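You operate a simulated robot arm through the tools that you are given. There is no shell and no other tool. Be economical: measure what you need, move in short steps, check, and stop when the job is done.

Carry out the task below with a simulated robot arm. There is one attempt and no reset: what you move stays moved.

## Task
Stack the brown block marked "507" from the vise table on top of the brown block labelled "204".
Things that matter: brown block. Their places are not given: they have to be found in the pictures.

The check looks at the end state, three seconds after you hand in, the way a careful person would. Anything else that was tipped, shoved, dropped, spilled or broken makes it a failure.

## Robot
A 7-joint arm with a two-finger parallel gripper, fixed in place. Base frame: the origin is at the foot of the arm, x ahead of it, y to its left, z up; the work surface is at about z = 0. Units: m, rad, N and s.
With the tool pointing down near the work surface it reaches from about 0.24 to 0.62 m from the base axis. Its first joint turns from -1.152 to 1.152 rad. Payload 2.6 kg.
Tool frame: the origin (TCP) lies between the finger pads and is the grasp point; the fingertips stand 0.03 m ahead of it; z points along the fingers, y is the line along which they close. The gripper opens to 0.094 m. The fingers are 0.028 m wide and 0.01 m thick; the gripper's body (0.05 by 0.096 m) begins 0.055 m behind the TCP.
Orientation is told as [roll, pitch, yaw] about the base's x, y, z axes, in that order, counted from this pose: with the fingers straight down and closing along the base's y, the tool's x points along the base's -x, its y along +y and its z along -z.

## Interface
- The arm moves only by the tool send_rows. Its argument "targets" is a list that holds one entry, the list of rows, each a list of 7 numbers: the finger opening in m, from 0 to 0.094, then the shift along the base's x, y, z in units of 100 mm (1.0 is 100 mm), then the turn, a rotation vector about the base's x, y, z in units of 90 degrees (1.0 is 90 degrees). In form: [[[hand, tx, ty, tz, rx, ry, rz], ...]]. A call has 1 to 20 rows; each row is the pose to reach, as a shift and turn from the pose commanded when the call began. A call with a number of a shift or a turn outside -1 to 1 is refused whole. A row lasts 0.2 s, in which the tool goes at most 0.05 m and 0.15 rad; a call with a longer step from one row to the next is refused whole, and so is a gripper value outside its range. A pose out of reach is approached as far as the arm can. The call stops where the force on the tool passes 40 N (or 10 N more than at its start, if that is more) or the arm is blocked; 0.2 s more then pass. Each finger travels about 0.072 m/s and halts on what it meets, pressing with about 29 N; the grip force reading is that of the motor and also rises with nothing between the fingers. The clock runs only during rows and for 0.2 s after the last one: add rows that repeat a pose to give the fingers time. It gives the time, the measured TCP pose, the force on the tool (base axes), the opening and the grip force at its end, in the units of the frame above (readings bear some noise).
- Cameras (640 x 400 px; columns grow to the right, rows downward): "scene" is fixed at [0.0325, 0.4392, 0.5541]; the picture's right is [-0.77, -0.64, 0.00], its down [-0.39, 0.46, -0.80] and it looks along [0.51, -0.61, -0.60] (base axes); focal length 309 px, centre (320, 200). "wrist" rides on the gripper at [-0.037, 0, -0.058] in the tool frame; the picture's right is [0.00, -1.00, 0.00], its down [0.97, 0.00, -0.24] and it looks along [0.24, 0.00, 0.97] (tool axes); focal length 218 px, centre (320, 200).
- grab_frame(camera): a new picture of that camera. No time passes.
- probe_pixels(camera, pixels): there is no depth. For up to 12 entries [column, row, z] of the newest picture of that camera ("zoom" is the newest enlarged one), the place [x, y] in the base frame at which the ray of that pixel passes the height z, good to about 0.003 m, but the place of the scene camera against the robot may be out by one fixed shift of up to 0.012 m in any direction. No time passes.
- zoom(camera, box): a new picture of the part [left, top, right, bottom] of that camera's present view, enlarged. No time passes.
- hand_in(): hands the job in; it is judged then, once.

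Keep the steps short. Do not move on a guess: measure, check each grasp and each placing, and mend mistakes. In all there are 60 turns and 20 pictures (those below and enlarged ones count). Leave the gripper open and the arm clear of the work at the hand-in unless told otherwise, and finish with a single line.

The tools are called as name(argument=value, ...) on one line, values as JSON. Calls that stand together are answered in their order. send_rows: Moves the arm, as the interface text tells. Its arguments: {"type":"object","properties":{"targets":{"type":"array"}},"required":["targets"]} The other tools are called the same way: grab_frame (camera) takes a picture; probe_pixels (camera, pixels) gives the place at which the rays of pixels pass given heights; zoom (camera, box) takes an enlarged picture of a part of a camera's view; hand_in () hands the job in.

At the start:

```text
time_s: 0.0
ee_pos: [0.4269, -0.05, 0.3047]
orientation: [-0.001, 0.001, 0.001]
contact_force: [0.2, 0.7, -0.3]
width: 0.0942
grip_force: 0.0
```

scene: 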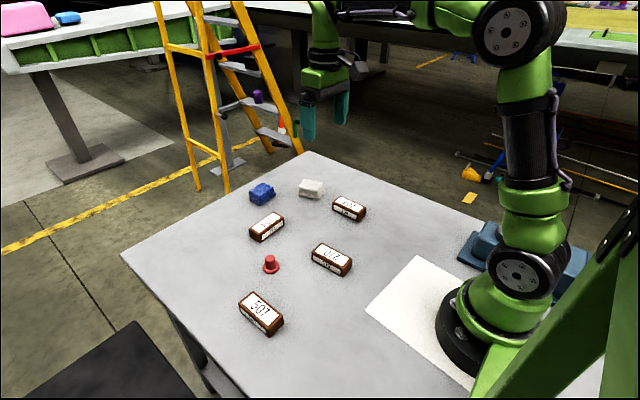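
wrist: 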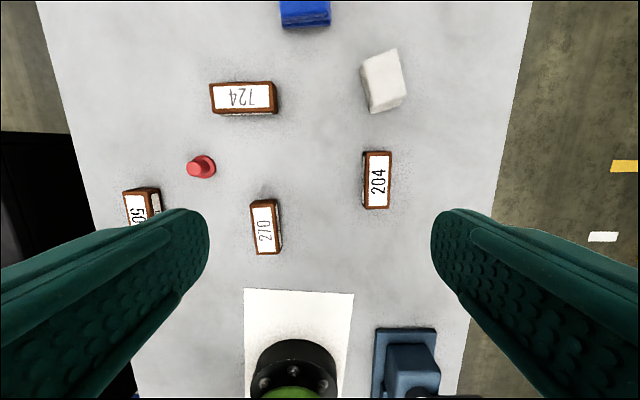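

I see 507 at about scene (262,313) and 204 at about wrist (377,180). I'll zoom in on both to measure their corners.

zoom(camera="scene", box=[220, 170, 380, 350])

zoom(camera="wrist", box=[100, 120, 420, 280])

```text
2.22 times, centred on (300, 260) of scene
```

zoom: 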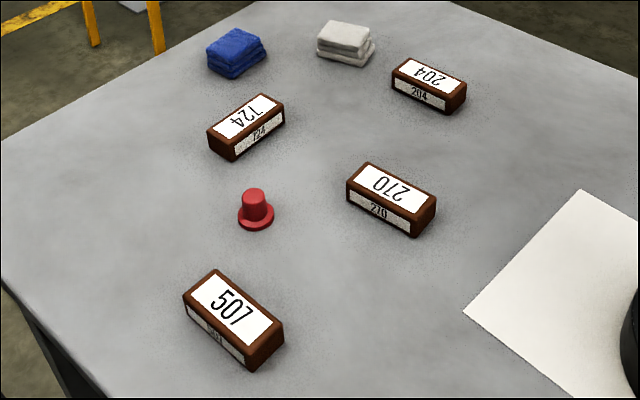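

```text
2.00 times, centred on (260, 200) of wrist
```

zoom: 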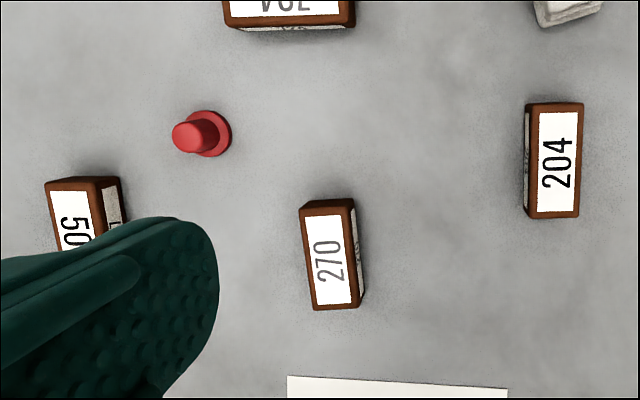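

Next I'll read the corners of 204 and 507 in the wrist zoom at a few candidate heights.

probe_pixels(camera="zoom", pixels=[[532, 103, 0.03], [583, 103, 0.03], [578, 218, 0.03], [525, 217, 0.03], [525, 217, 0.0], [524, 112, 0.0], [45, 184, 0.03], [88, 178, 0.03], [122, 178, 0.0], [88, 178, 0.04], [300, 210, 0.03], [315, 310, 0.03]])

probe_pixels(camera="scene", pixels=[[239, 302, 0.03], [253, 292, 0.03], [283, 316, 0.03], [268, 326, 0.03], [268, 335, 0.0], [240, 308, 0.0], [334, 201, 0.03], [345, 196, 0.03], [366, 206, 0.03], [357, 214, 0.03], [356, 220, 0.0], [334, 207, 0.0]])

```text
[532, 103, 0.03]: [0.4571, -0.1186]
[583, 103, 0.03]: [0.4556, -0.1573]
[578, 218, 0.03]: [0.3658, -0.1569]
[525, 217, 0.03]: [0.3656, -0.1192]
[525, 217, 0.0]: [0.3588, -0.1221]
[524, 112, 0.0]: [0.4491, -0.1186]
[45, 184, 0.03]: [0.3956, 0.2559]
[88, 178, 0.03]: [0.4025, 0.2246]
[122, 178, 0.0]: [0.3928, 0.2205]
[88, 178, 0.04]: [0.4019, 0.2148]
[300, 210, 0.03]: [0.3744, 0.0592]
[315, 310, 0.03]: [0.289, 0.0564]
```

```text
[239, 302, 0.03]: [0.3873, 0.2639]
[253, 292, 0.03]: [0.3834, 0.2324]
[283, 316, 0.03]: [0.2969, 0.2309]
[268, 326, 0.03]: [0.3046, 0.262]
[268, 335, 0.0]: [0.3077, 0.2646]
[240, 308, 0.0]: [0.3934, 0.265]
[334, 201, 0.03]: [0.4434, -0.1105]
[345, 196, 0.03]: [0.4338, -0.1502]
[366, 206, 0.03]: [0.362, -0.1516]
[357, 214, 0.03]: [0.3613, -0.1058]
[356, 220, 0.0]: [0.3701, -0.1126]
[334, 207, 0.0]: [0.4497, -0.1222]
```

507 centres near (0.35, 0.24), and 204 near (0.41, -0.138) with its length along x. I'll move above 507 in steps at height.

send_rows(targets=[[[0.094, -0.1, 0.33, 0, 0, 0, 0], [0.094, -0.2, 0.66, 0, 0, 0, 0], [0.094, -0.3, 0.98, 0, 0, 0, 0]]])

send_rows(targets=[[[0.094, -0.1, 0.33, 0, 0, 0, 0], [0.094, -0.2, 0.66, 0, 0, 0, 0], [0.094, -0.3, 0.98, 0, 0, 0, 0]]])

send_rows(targets=[[[0.094, -0.05, 0.33, -0.2, 0, 0, 0], [0.094, -0.1, 0.66, -0.5, 0, 0, 0], [0.094, -0.15, 0.94, -0.8, 0, 0, 0], [0.094, -0.15, 0.94, -0.8, 0, 0, 0]]])

grab_frame(camera="wrist")

```text
time_s: 0.8
ee_pos: [0.395, 0.0494, 0.304]
orientation: [-0.002, 0.0, -0.002]
contact_force: [0.2, 0.1, -0.3]
width: 0.0938
grip_force: 0.1
```

```text
time_s: 1.6
ee_pos: [0.3669, 0.1444, 0.3045]
orientation: [0.0, 0.001, -0.001]
contact_force: [0.0, -0.5, -0.5]
width: 0.0936
grip_force: 0.2
```

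```text
time_s: 2.6
ee_pos: [0.3531, 0.2402, 0.2238]
orientation: [0.0, 0.0, -0.001]
contact_force: [-0.6, -0.4, 0.2]
width: 0.0935
grip_force: 0.0
```

```text
15 pictures are left
```

wrist: 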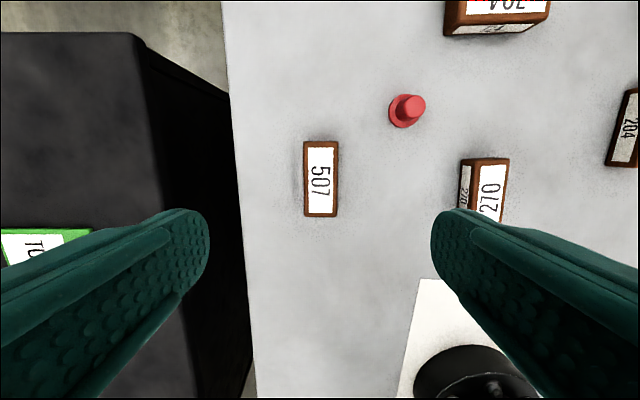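

507 is now fully visible at wrist (321,179). I'll read its corners at two heights.

probe_pixels(camera="wrist", pixels=[[304, 141, 0.03], [339, 141, 0.03], [337, 217, 0.03], [304, 217, 0.03], [304, 141, 0.045], [339, 141, 0.045], [337, 217, 0.045], [304, 217, 0.045], [470, 209, 0.0], [460, 160, 0.0], [475, 160, 0.03], [475, 160, 0.04]])

zoom(camera="wrist", box=[280, 120, 360, 240])

```text
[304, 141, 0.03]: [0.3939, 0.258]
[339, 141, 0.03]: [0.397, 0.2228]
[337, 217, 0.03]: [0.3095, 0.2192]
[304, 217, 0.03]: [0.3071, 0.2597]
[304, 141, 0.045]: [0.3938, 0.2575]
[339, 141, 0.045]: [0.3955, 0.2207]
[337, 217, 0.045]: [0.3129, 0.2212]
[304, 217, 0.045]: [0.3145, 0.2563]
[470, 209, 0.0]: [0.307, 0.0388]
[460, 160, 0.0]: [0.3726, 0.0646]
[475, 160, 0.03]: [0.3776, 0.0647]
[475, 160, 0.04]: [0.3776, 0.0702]
```

```text
3.33 times, centred on (320, 180) of wrist
```

zoom: 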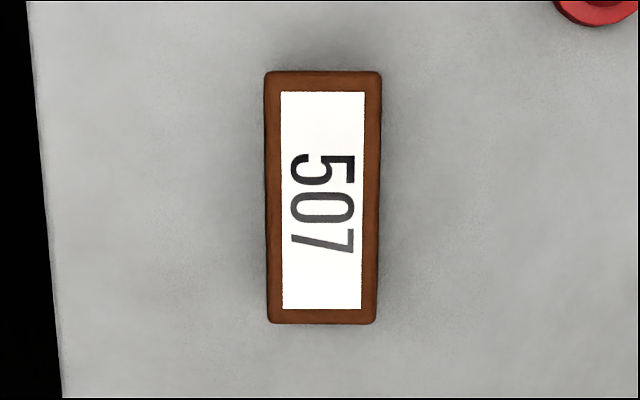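

507 is about 0.037 × 0.087 m and aligned with the base axes. Its centre (0.352, 0.240) lies right under the TCP. I estimate its height at about 0.03 m, so I'll go down.

send_rows(targets=[[[0.094, 0, 0, -0.4, 0, 0, 0], [0.094, 0, 0, -0.8, 0, 0, 0], [0.094, 0, 0, -1.0, 0, 0, 0], [0.094, 0, 0, -1.0, 0, 0, 0]]])

grab_frame(camera="wrist")

```text
time_s: 3.6
ee_pos: [0.3521, 0.2414, 0.1248]
orientation: [-0.001, -0.001, -0.002]
contact_force: [0.1, 0.3, -0.8]
width: 0.094
grip_force: 0.0
```

```text
13 pictures are left
```

wrist: 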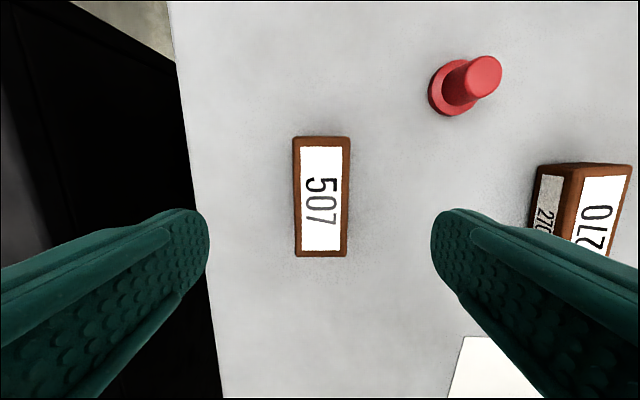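

I can see 507 between the fingers. I'll re-measure its edges from here, and its height as well.

probe_pixels(camera="wrist", pixels=[[293, 138, 0.03], [350, 137, 0.03], [347, 257, 0.03], [296, 257, 0.03], [534, 166, 0.0], [571, 166, 0.03], [571, 166, 0.035], [571, 166, 0.04], [293, 138, 0.04], [350, 137, 0.04], [347, 257, 0.04], [296, 257, 0.04]])

```text
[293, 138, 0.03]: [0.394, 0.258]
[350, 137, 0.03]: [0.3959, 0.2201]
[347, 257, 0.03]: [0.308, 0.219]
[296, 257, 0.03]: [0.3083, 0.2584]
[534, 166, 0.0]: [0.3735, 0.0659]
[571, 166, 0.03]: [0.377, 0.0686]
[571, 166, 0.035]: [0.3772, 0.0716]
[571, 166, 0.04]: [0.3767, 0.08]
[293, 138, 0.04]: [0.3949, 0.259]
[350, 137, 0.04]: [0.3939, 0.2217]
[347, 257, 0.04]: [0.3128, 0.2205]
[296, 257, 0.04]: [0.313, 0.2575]
```

The height is about 0.03 m and the centre is (0.3515, 0.239). I'll lower the TCP to about z 0.036 and close on the short side.

send_rows(targets=[[[0.094, 0, -0.02, -0.3, 0, 0, 0], [0.094, 0, -0.02, -0.6, 0, 0, 0], [0.094, 0, -0.02, -0.8, 0, 0, 0], [0.094, 0, -0.02, -0.89, 0, 0, 0], [0.094, 0, -0.02, -0.89, 0, 0, 0]]])

send_rows(targets=[[[0.07, 0, 0, 0, 0, 0, 0], [0.05, 0, 0, 0, 0, 0, 0], [0.03, 0, 0, 0, 0, 0, 0], [0.02, 0, 0, 0, 0, 0, 0], [0.02, 0, 0, 0, 0, 0, 0], [0.02, 0, 0, 0, 0, 0, 0]]])

```text
time_s: 4.8
ee_pos: [0.3508, 0.2379, 0.0354]
orientation: [0.0, 0.0, 0.0]
contact_force: [-0.6, 0.0, 0.0]
width: 0.0939
grip_force: 0.0
```

```text
time_s: 6.2
ee_pos: [0.3493, 0.2374, 0.0339]
orientation: [0.0, -0.002, 0.001]
contact_force: [-0.4, 1.2, 0.8]
width: 0.0393
grip_force: 29.1
```

The fingers stopped at 0.0393 m with 29 N, so the block is held. I'll lift it 0.1 m and check.

send_rows(targets=[[[0.02, 0, 0, 0.2, 0, 0, 0], [0.02, 0, 0, 0.5, 0, 0, 0], [0.02, 0, 0, 0.8, 0, 0, 0], [0.02, 0, 0, 1.0, 0, 0, 0], [0.02, 0, 0, 1.0, 0, 0, 0]]])

grab_frame(camera="wrist")

```text
time_s: 7.4
ee_pos: [0.3522, 0.2389, 0.1378]
orientation: [0.002, 0.0, 0.001]
contact_force: [0.8, -1.2, -1.0]
width: 0.039
grip_force: 29.0
```

```text
12 pictures are left
```

wrist: 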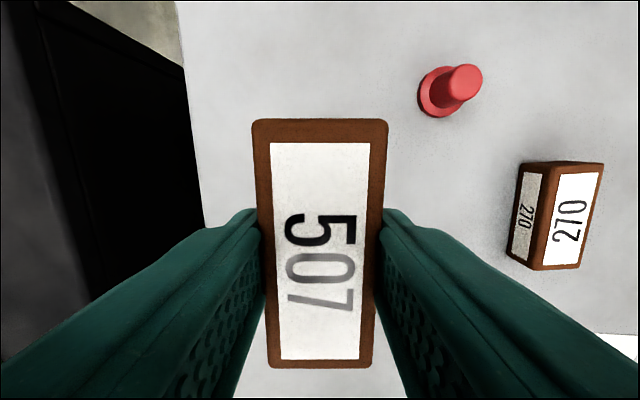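

507 is held level. I'll probe where it sits relative to the TCP, then carry it toward 204 and stop short for a measuring look.

probe_pixels(camera="wrist", pixels=[[253, 120, 0.131], [388, 120, 0.131], [372, 368, 0.131], [268, 368, 0.131]])

send_rows(targets=[[[0.02, 0.06, -0.3, 0.2, 0, 0, 0], [0.02, 0.12, -0.6, 0.3, 0, 0, 0], [0.02, 0.18, -0.95, 0.3, 0, 0, 0]]])

send_rows(targets=[[[0.02, 0.06, -0.3, 0, 0, 0, 0], [0.02, 0.12, -0.6, 0, 0, 0, 0], [0.02, 0.18, -0.95, 0, 0, 0, 0]]])

send_rows(targets=[[[0.02, 0.08, -0.3, 0, 0, 0, 0], [0.02, 0.16, -0.6, 0, 0, 0, 0], [0.02, 0.23, -0.85, 0, 0, 0, 0], [0.02, 0.23, -0.85, 0, 0, 0, 0]]])

grab_frame(camera="wrist")

```text
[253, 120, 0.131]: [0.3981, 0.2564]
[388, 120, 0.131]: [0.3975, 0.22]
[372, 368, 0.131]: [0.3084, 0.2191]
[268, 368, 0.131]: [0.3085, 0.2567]
```

```text
time_s: 8.2
ee_pos: [0.3666, 0.1445, 0.1666]
orientation: [0.001, -0.001, -0.003]
contact_force: [1.1, 0.3, -0.7]
width: 0.0391
grip_force: 28.9
```

```text
time_s: 9.0
ee_pos: [0.3868, 0.0462, 0.1668]
orientation: [0.002, 0.001, 0.0]
contact_force: [0.5, 0.2, -1.2]
width: 0.039
grip_force: 29.2
```

```text
time_s: 10.0
ee_pos: [0.4089, -0.0381, 0.1653]
orientation: [0.0, 0.002, 0.0]
contact_force: [-0.3, -0.6, 0.2]
width: 0.0388
grip_force: 28.7
```

```text
11 pictures are left
```

wrist: 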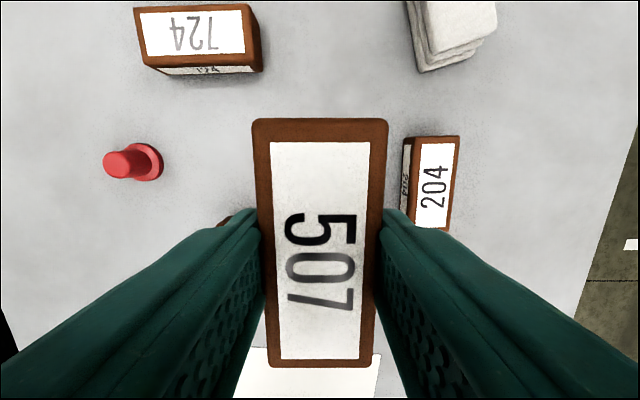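

507 has stayed centred on the TCP. 204 is at wrist (430,180), and I'll zoom in on it for exact corners.

zoom(camera="wrist", box=[376, 120, 504, 250])

```text
3.08 times, centred on (440, 185) of wrist
```

zoom: 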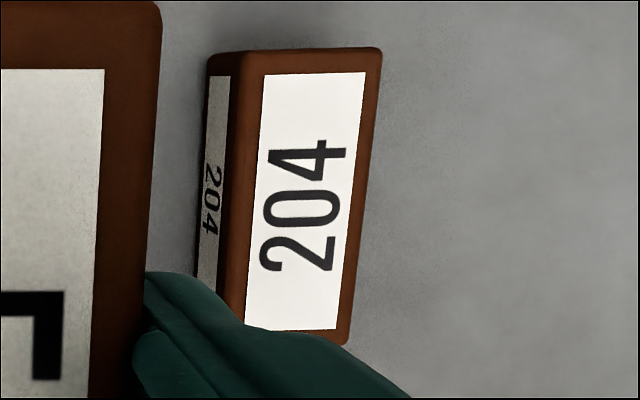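

Now I'll probe 204's top corners and base at z = 0.03 and 0.

probe_pixels(camera="zoom", pixels=[[240, 52, 0.03], [381, 50, 0.03], [349, 345, 0.03], [265, 74, 0.03], [365, 72, 0.03], [338, 329, 0.03], [245, 325, 0.03], [208, 62, 0.0], [194, 275, 0.0], [220, 290, 0.03]])

```text
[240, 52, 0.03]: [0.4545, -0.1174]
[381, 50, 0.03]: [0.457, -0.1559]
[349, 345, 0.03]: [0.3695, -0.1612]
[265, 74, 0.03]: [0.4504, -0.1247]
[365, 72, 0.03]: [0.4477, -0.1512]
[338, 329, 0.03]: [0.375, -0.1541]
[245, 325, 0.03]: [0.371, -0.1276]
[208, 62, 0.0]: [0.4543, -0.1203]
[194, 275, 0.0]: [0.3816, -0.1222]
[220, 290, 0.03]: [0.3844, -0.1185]
```

204's top is centred at about (0.412, -0.139), with a yaw of about +0.025 rad. I'll move above it with that small turn, then come down to about 2 cm clear.

send_rows(targets=[[[0.02, 0, -0.3, 0, 0, 0, 0], [0.02, 0, -0.6, 0, 0, 0, 0.008], [0.02, 0, -0.9, 0, 0, 0, 0.015], [0.02, 0, -0.99, 0, 0, 0, 0.015], [0.02, 0, -0.99, 0, 0, 0, 0.015]]])

send_rows(targets=[[[0.02, 0, -0.02, -0.3, 0, 0, 0], [0.02, 0, -0.02, -0.6, 0, 0, 0], [0.02, 0, -0.02, -0.8, 0, 0, 0], [0.02, 0, -0.02, -0.8, 0, 0, 0]]])

zoom(camera="scene", box=[290, 140, 400, 240])

grab_frame(camera="wrist")

```text
time_s: 11.2
ee_pos: [0.4096, -0.1367, 0.1657]
orientation: [0.0, 0.001, 0.023]
contact_force: [0.0, 0.5, -0.4]
width: 0.0391
grip_force: 28.6
```

```text
time_s: 12.2
ee_pos: [0.4104, -0.1378, 0.0839]
orientation: [-0.001, -0.002, 0.022]
contact_force: [-1.4, -0.9, -0.7]
width: 0.0392
grip_force: 28.7
```

```text
4.00 times, centred on (345, 190) of scene
```

zoom: 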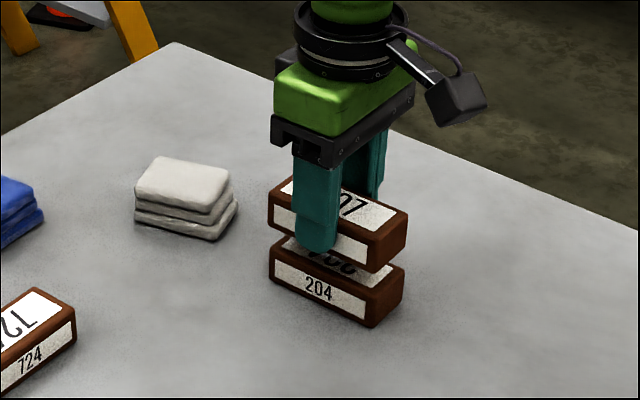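

```text
8 pictures are left
```

wrist: 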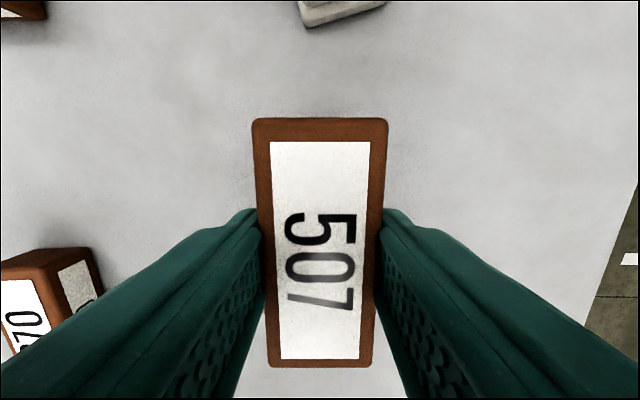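

507 lines up with 204 and there is about a 2 cm gap. I'll lower it slowly in small steps and watch the force.

send_rows(targets=[[[0.02, 0, 0, -0.06, 0, 0, 0], [0.02, 0, 0, -0.12, 0, 0, 0], [0.02, 0, 0, -0.15, 0, 0, 0], [0.02, 0, 0, -0.17, 0, 0, 0], [0.02, 0, 0, -0.18, 0, 0, 0], [0.02, 0, 0, -0.18, 0, 0, 0]]])

zoom(camera="scene", box=[310, 160, 390, 230])

```text
time_s: 13.6
ee_pos: [0.4112, -0.1393, 0.0661]
orientation: [0.0, 0.0, 0.025]
contact_force: [-0.3, -0.2, -0.7]
width: 0.0393
grip_force: 29.2
```

```text
5.71 times, centred on (350, 195) of scene
```

zoom: 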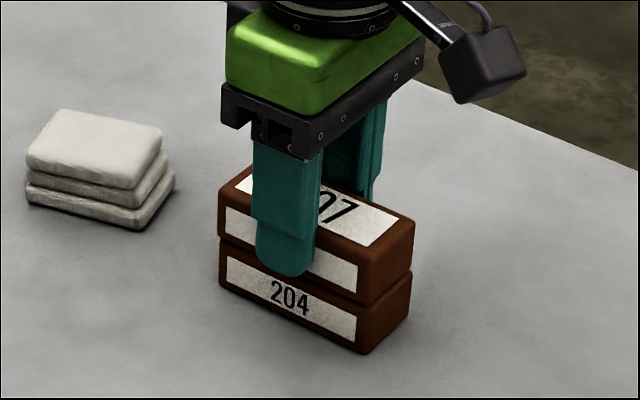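

The blocks are nearly touching and there is no force yet. I'll continue in 0.5 mm steps until I see contact.

send_rows(targets=[[[0.02, 0, 0, -0.005, 0, 0, 0], [0.02, 0, 0, -0.01, 0, 0, 0], [0.02, 0, 0, -0.01, 0, 0, 0]]])

send_rows(targets=[[[0.02, 0, 0, -0.005, 0, 0, 0], [0.02, 0, 0, -0.01, 0, 0, 0], [0.02, 0, 0, -0.01, 0, 0, 0]]])

```text
time_s: 14.4
ee_pos: [0.4107, -0.1398, 0.0666]
orientation: [0.0, -0.002, 0.023]
contact_force: [-0.3, -0.8, 0.3]
width: 0.0392
grip_force: 28.6
```

```text
time_s: 15.2
ee_pos: [0.4098, -0.1381, 0.0651]
orientation: [0.0, 0.0, 0.022]
contact_force: [0.6, 0.5, -0.8]
width: 0.0392
grip_force: 28.7
```

There is still no contact force, so I'll keep stepping down.

send_rows(targets=[[[0.02, 0, 0, -0.005, 0, 0, 0], [0.02, 0, 0, -0.01, 0, 0, 0], [0.02, 0, 0, -0.01, 0, 0, 0]]])

```text
time_s: 16.0
ee_pos: [0.4097, -0.1381, 0.065]
orientation: [0.001, -0.002, 0.022]
contact_force: [-0.8, 0.9, 4.6]
width: 0.0392
grip_force: 29.1
```

The upward force is 4.6 N, so 507 is resting on 204. I'll open the fingers gently.

send_rows(targets=[[[0.042, 0, 0, 0, 0, 0, 0], [0.05, 0, 0, 0, 0, 0, 0], [0.065, 0, 0, 0, 0, 0, 0], [0.08, 0, 0, 0, 0, 0, 0], [0.085, 0, 0, 0, 0, 0, 0]]])

zoom(camera="scene", box=[310, 160, 390, 230])

```text
time_s: 17.2
ee_pos: [0.411, -0.139, 0.0667]
orientation: [-0.001, 0.0, 0.021]
contact_force: [-0.4, 0.4, 0.7]
width: 0.0849
grip_force: 0.1
```

```text
5.71 times, centred on (350, 195) of scene
```

zoom: 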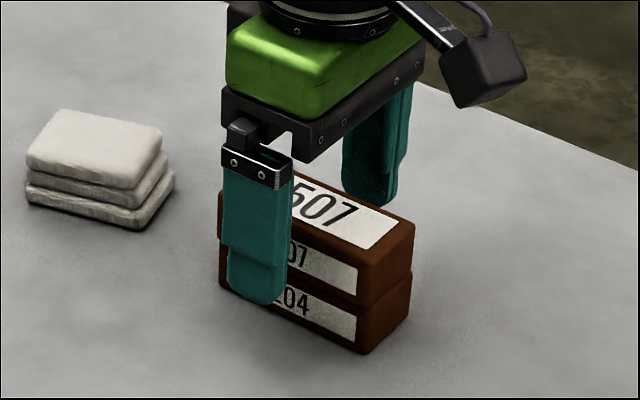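

507 sits flush on 204 and both fingers are clear of it. I'll rise straight up and check the result.

send_rows(targets=[[[0.085, 0, 0, 0.15, 0, 0, 0], [0.09, 0, 0, 0.4, 0, 0, 0], [0.094, 0, 0, 0.7, 0, 0, 0], [0.094, 0, 0, 1.0, 0, 0, 0]]])

send_rows(targets=[[[0.094, 0, 0, 0.3, 0, 0, 0], [0.094, 0, 0, 0.7, 0, 0, 0], [0.094, 0, 0, 1.0, 0, 0, 0], [0.094, 0, 0, 1.0, 0, 0, 0]]])

grab_frame(camera="scene")

zoom(camera="wrist", box=[220, 60, 420, 260])

```text
time_s: 18.2
ee_pos: [0.4098, -0.1384, 0.1658]
orientation: [-0.001, 0.0, 0.022]
contact_force: [-0.5, 0.2, -0.9]
width: 0.0938
grip_force: 0.1
```

```text
time_s: 19.2
ee_pos: [0.4113, -0.1372, 0.2641]
orientation: [0.0, -0.001, 0.022]
contact_force: [0.2, -0.1, -0.2]
width: 0.0942
grip_force: 0.1
```

```text
5 pictures are left
```

scene: 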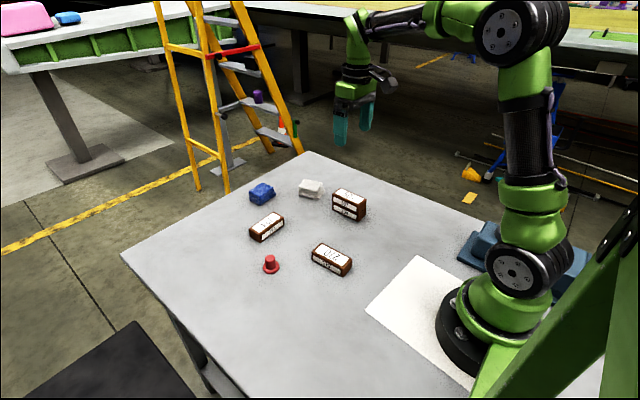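

```text
2.00 times, centred on (320, 160) of wrist
```

zoom: 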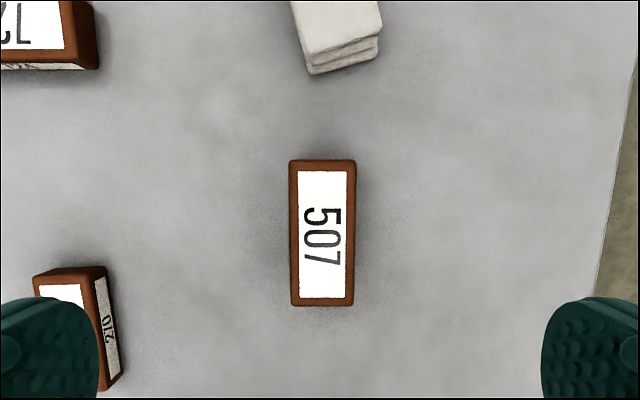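

The stack stands aligned, everything else is where it was, and the gripper is open and clear, so I'm handing in.

hand_in()

```text
The job is handed in.
```

Block 507 is stacked squarely on block 204, nothing else looks disturbed in the final pictures, and the job is handed in with the gripper open and clear.
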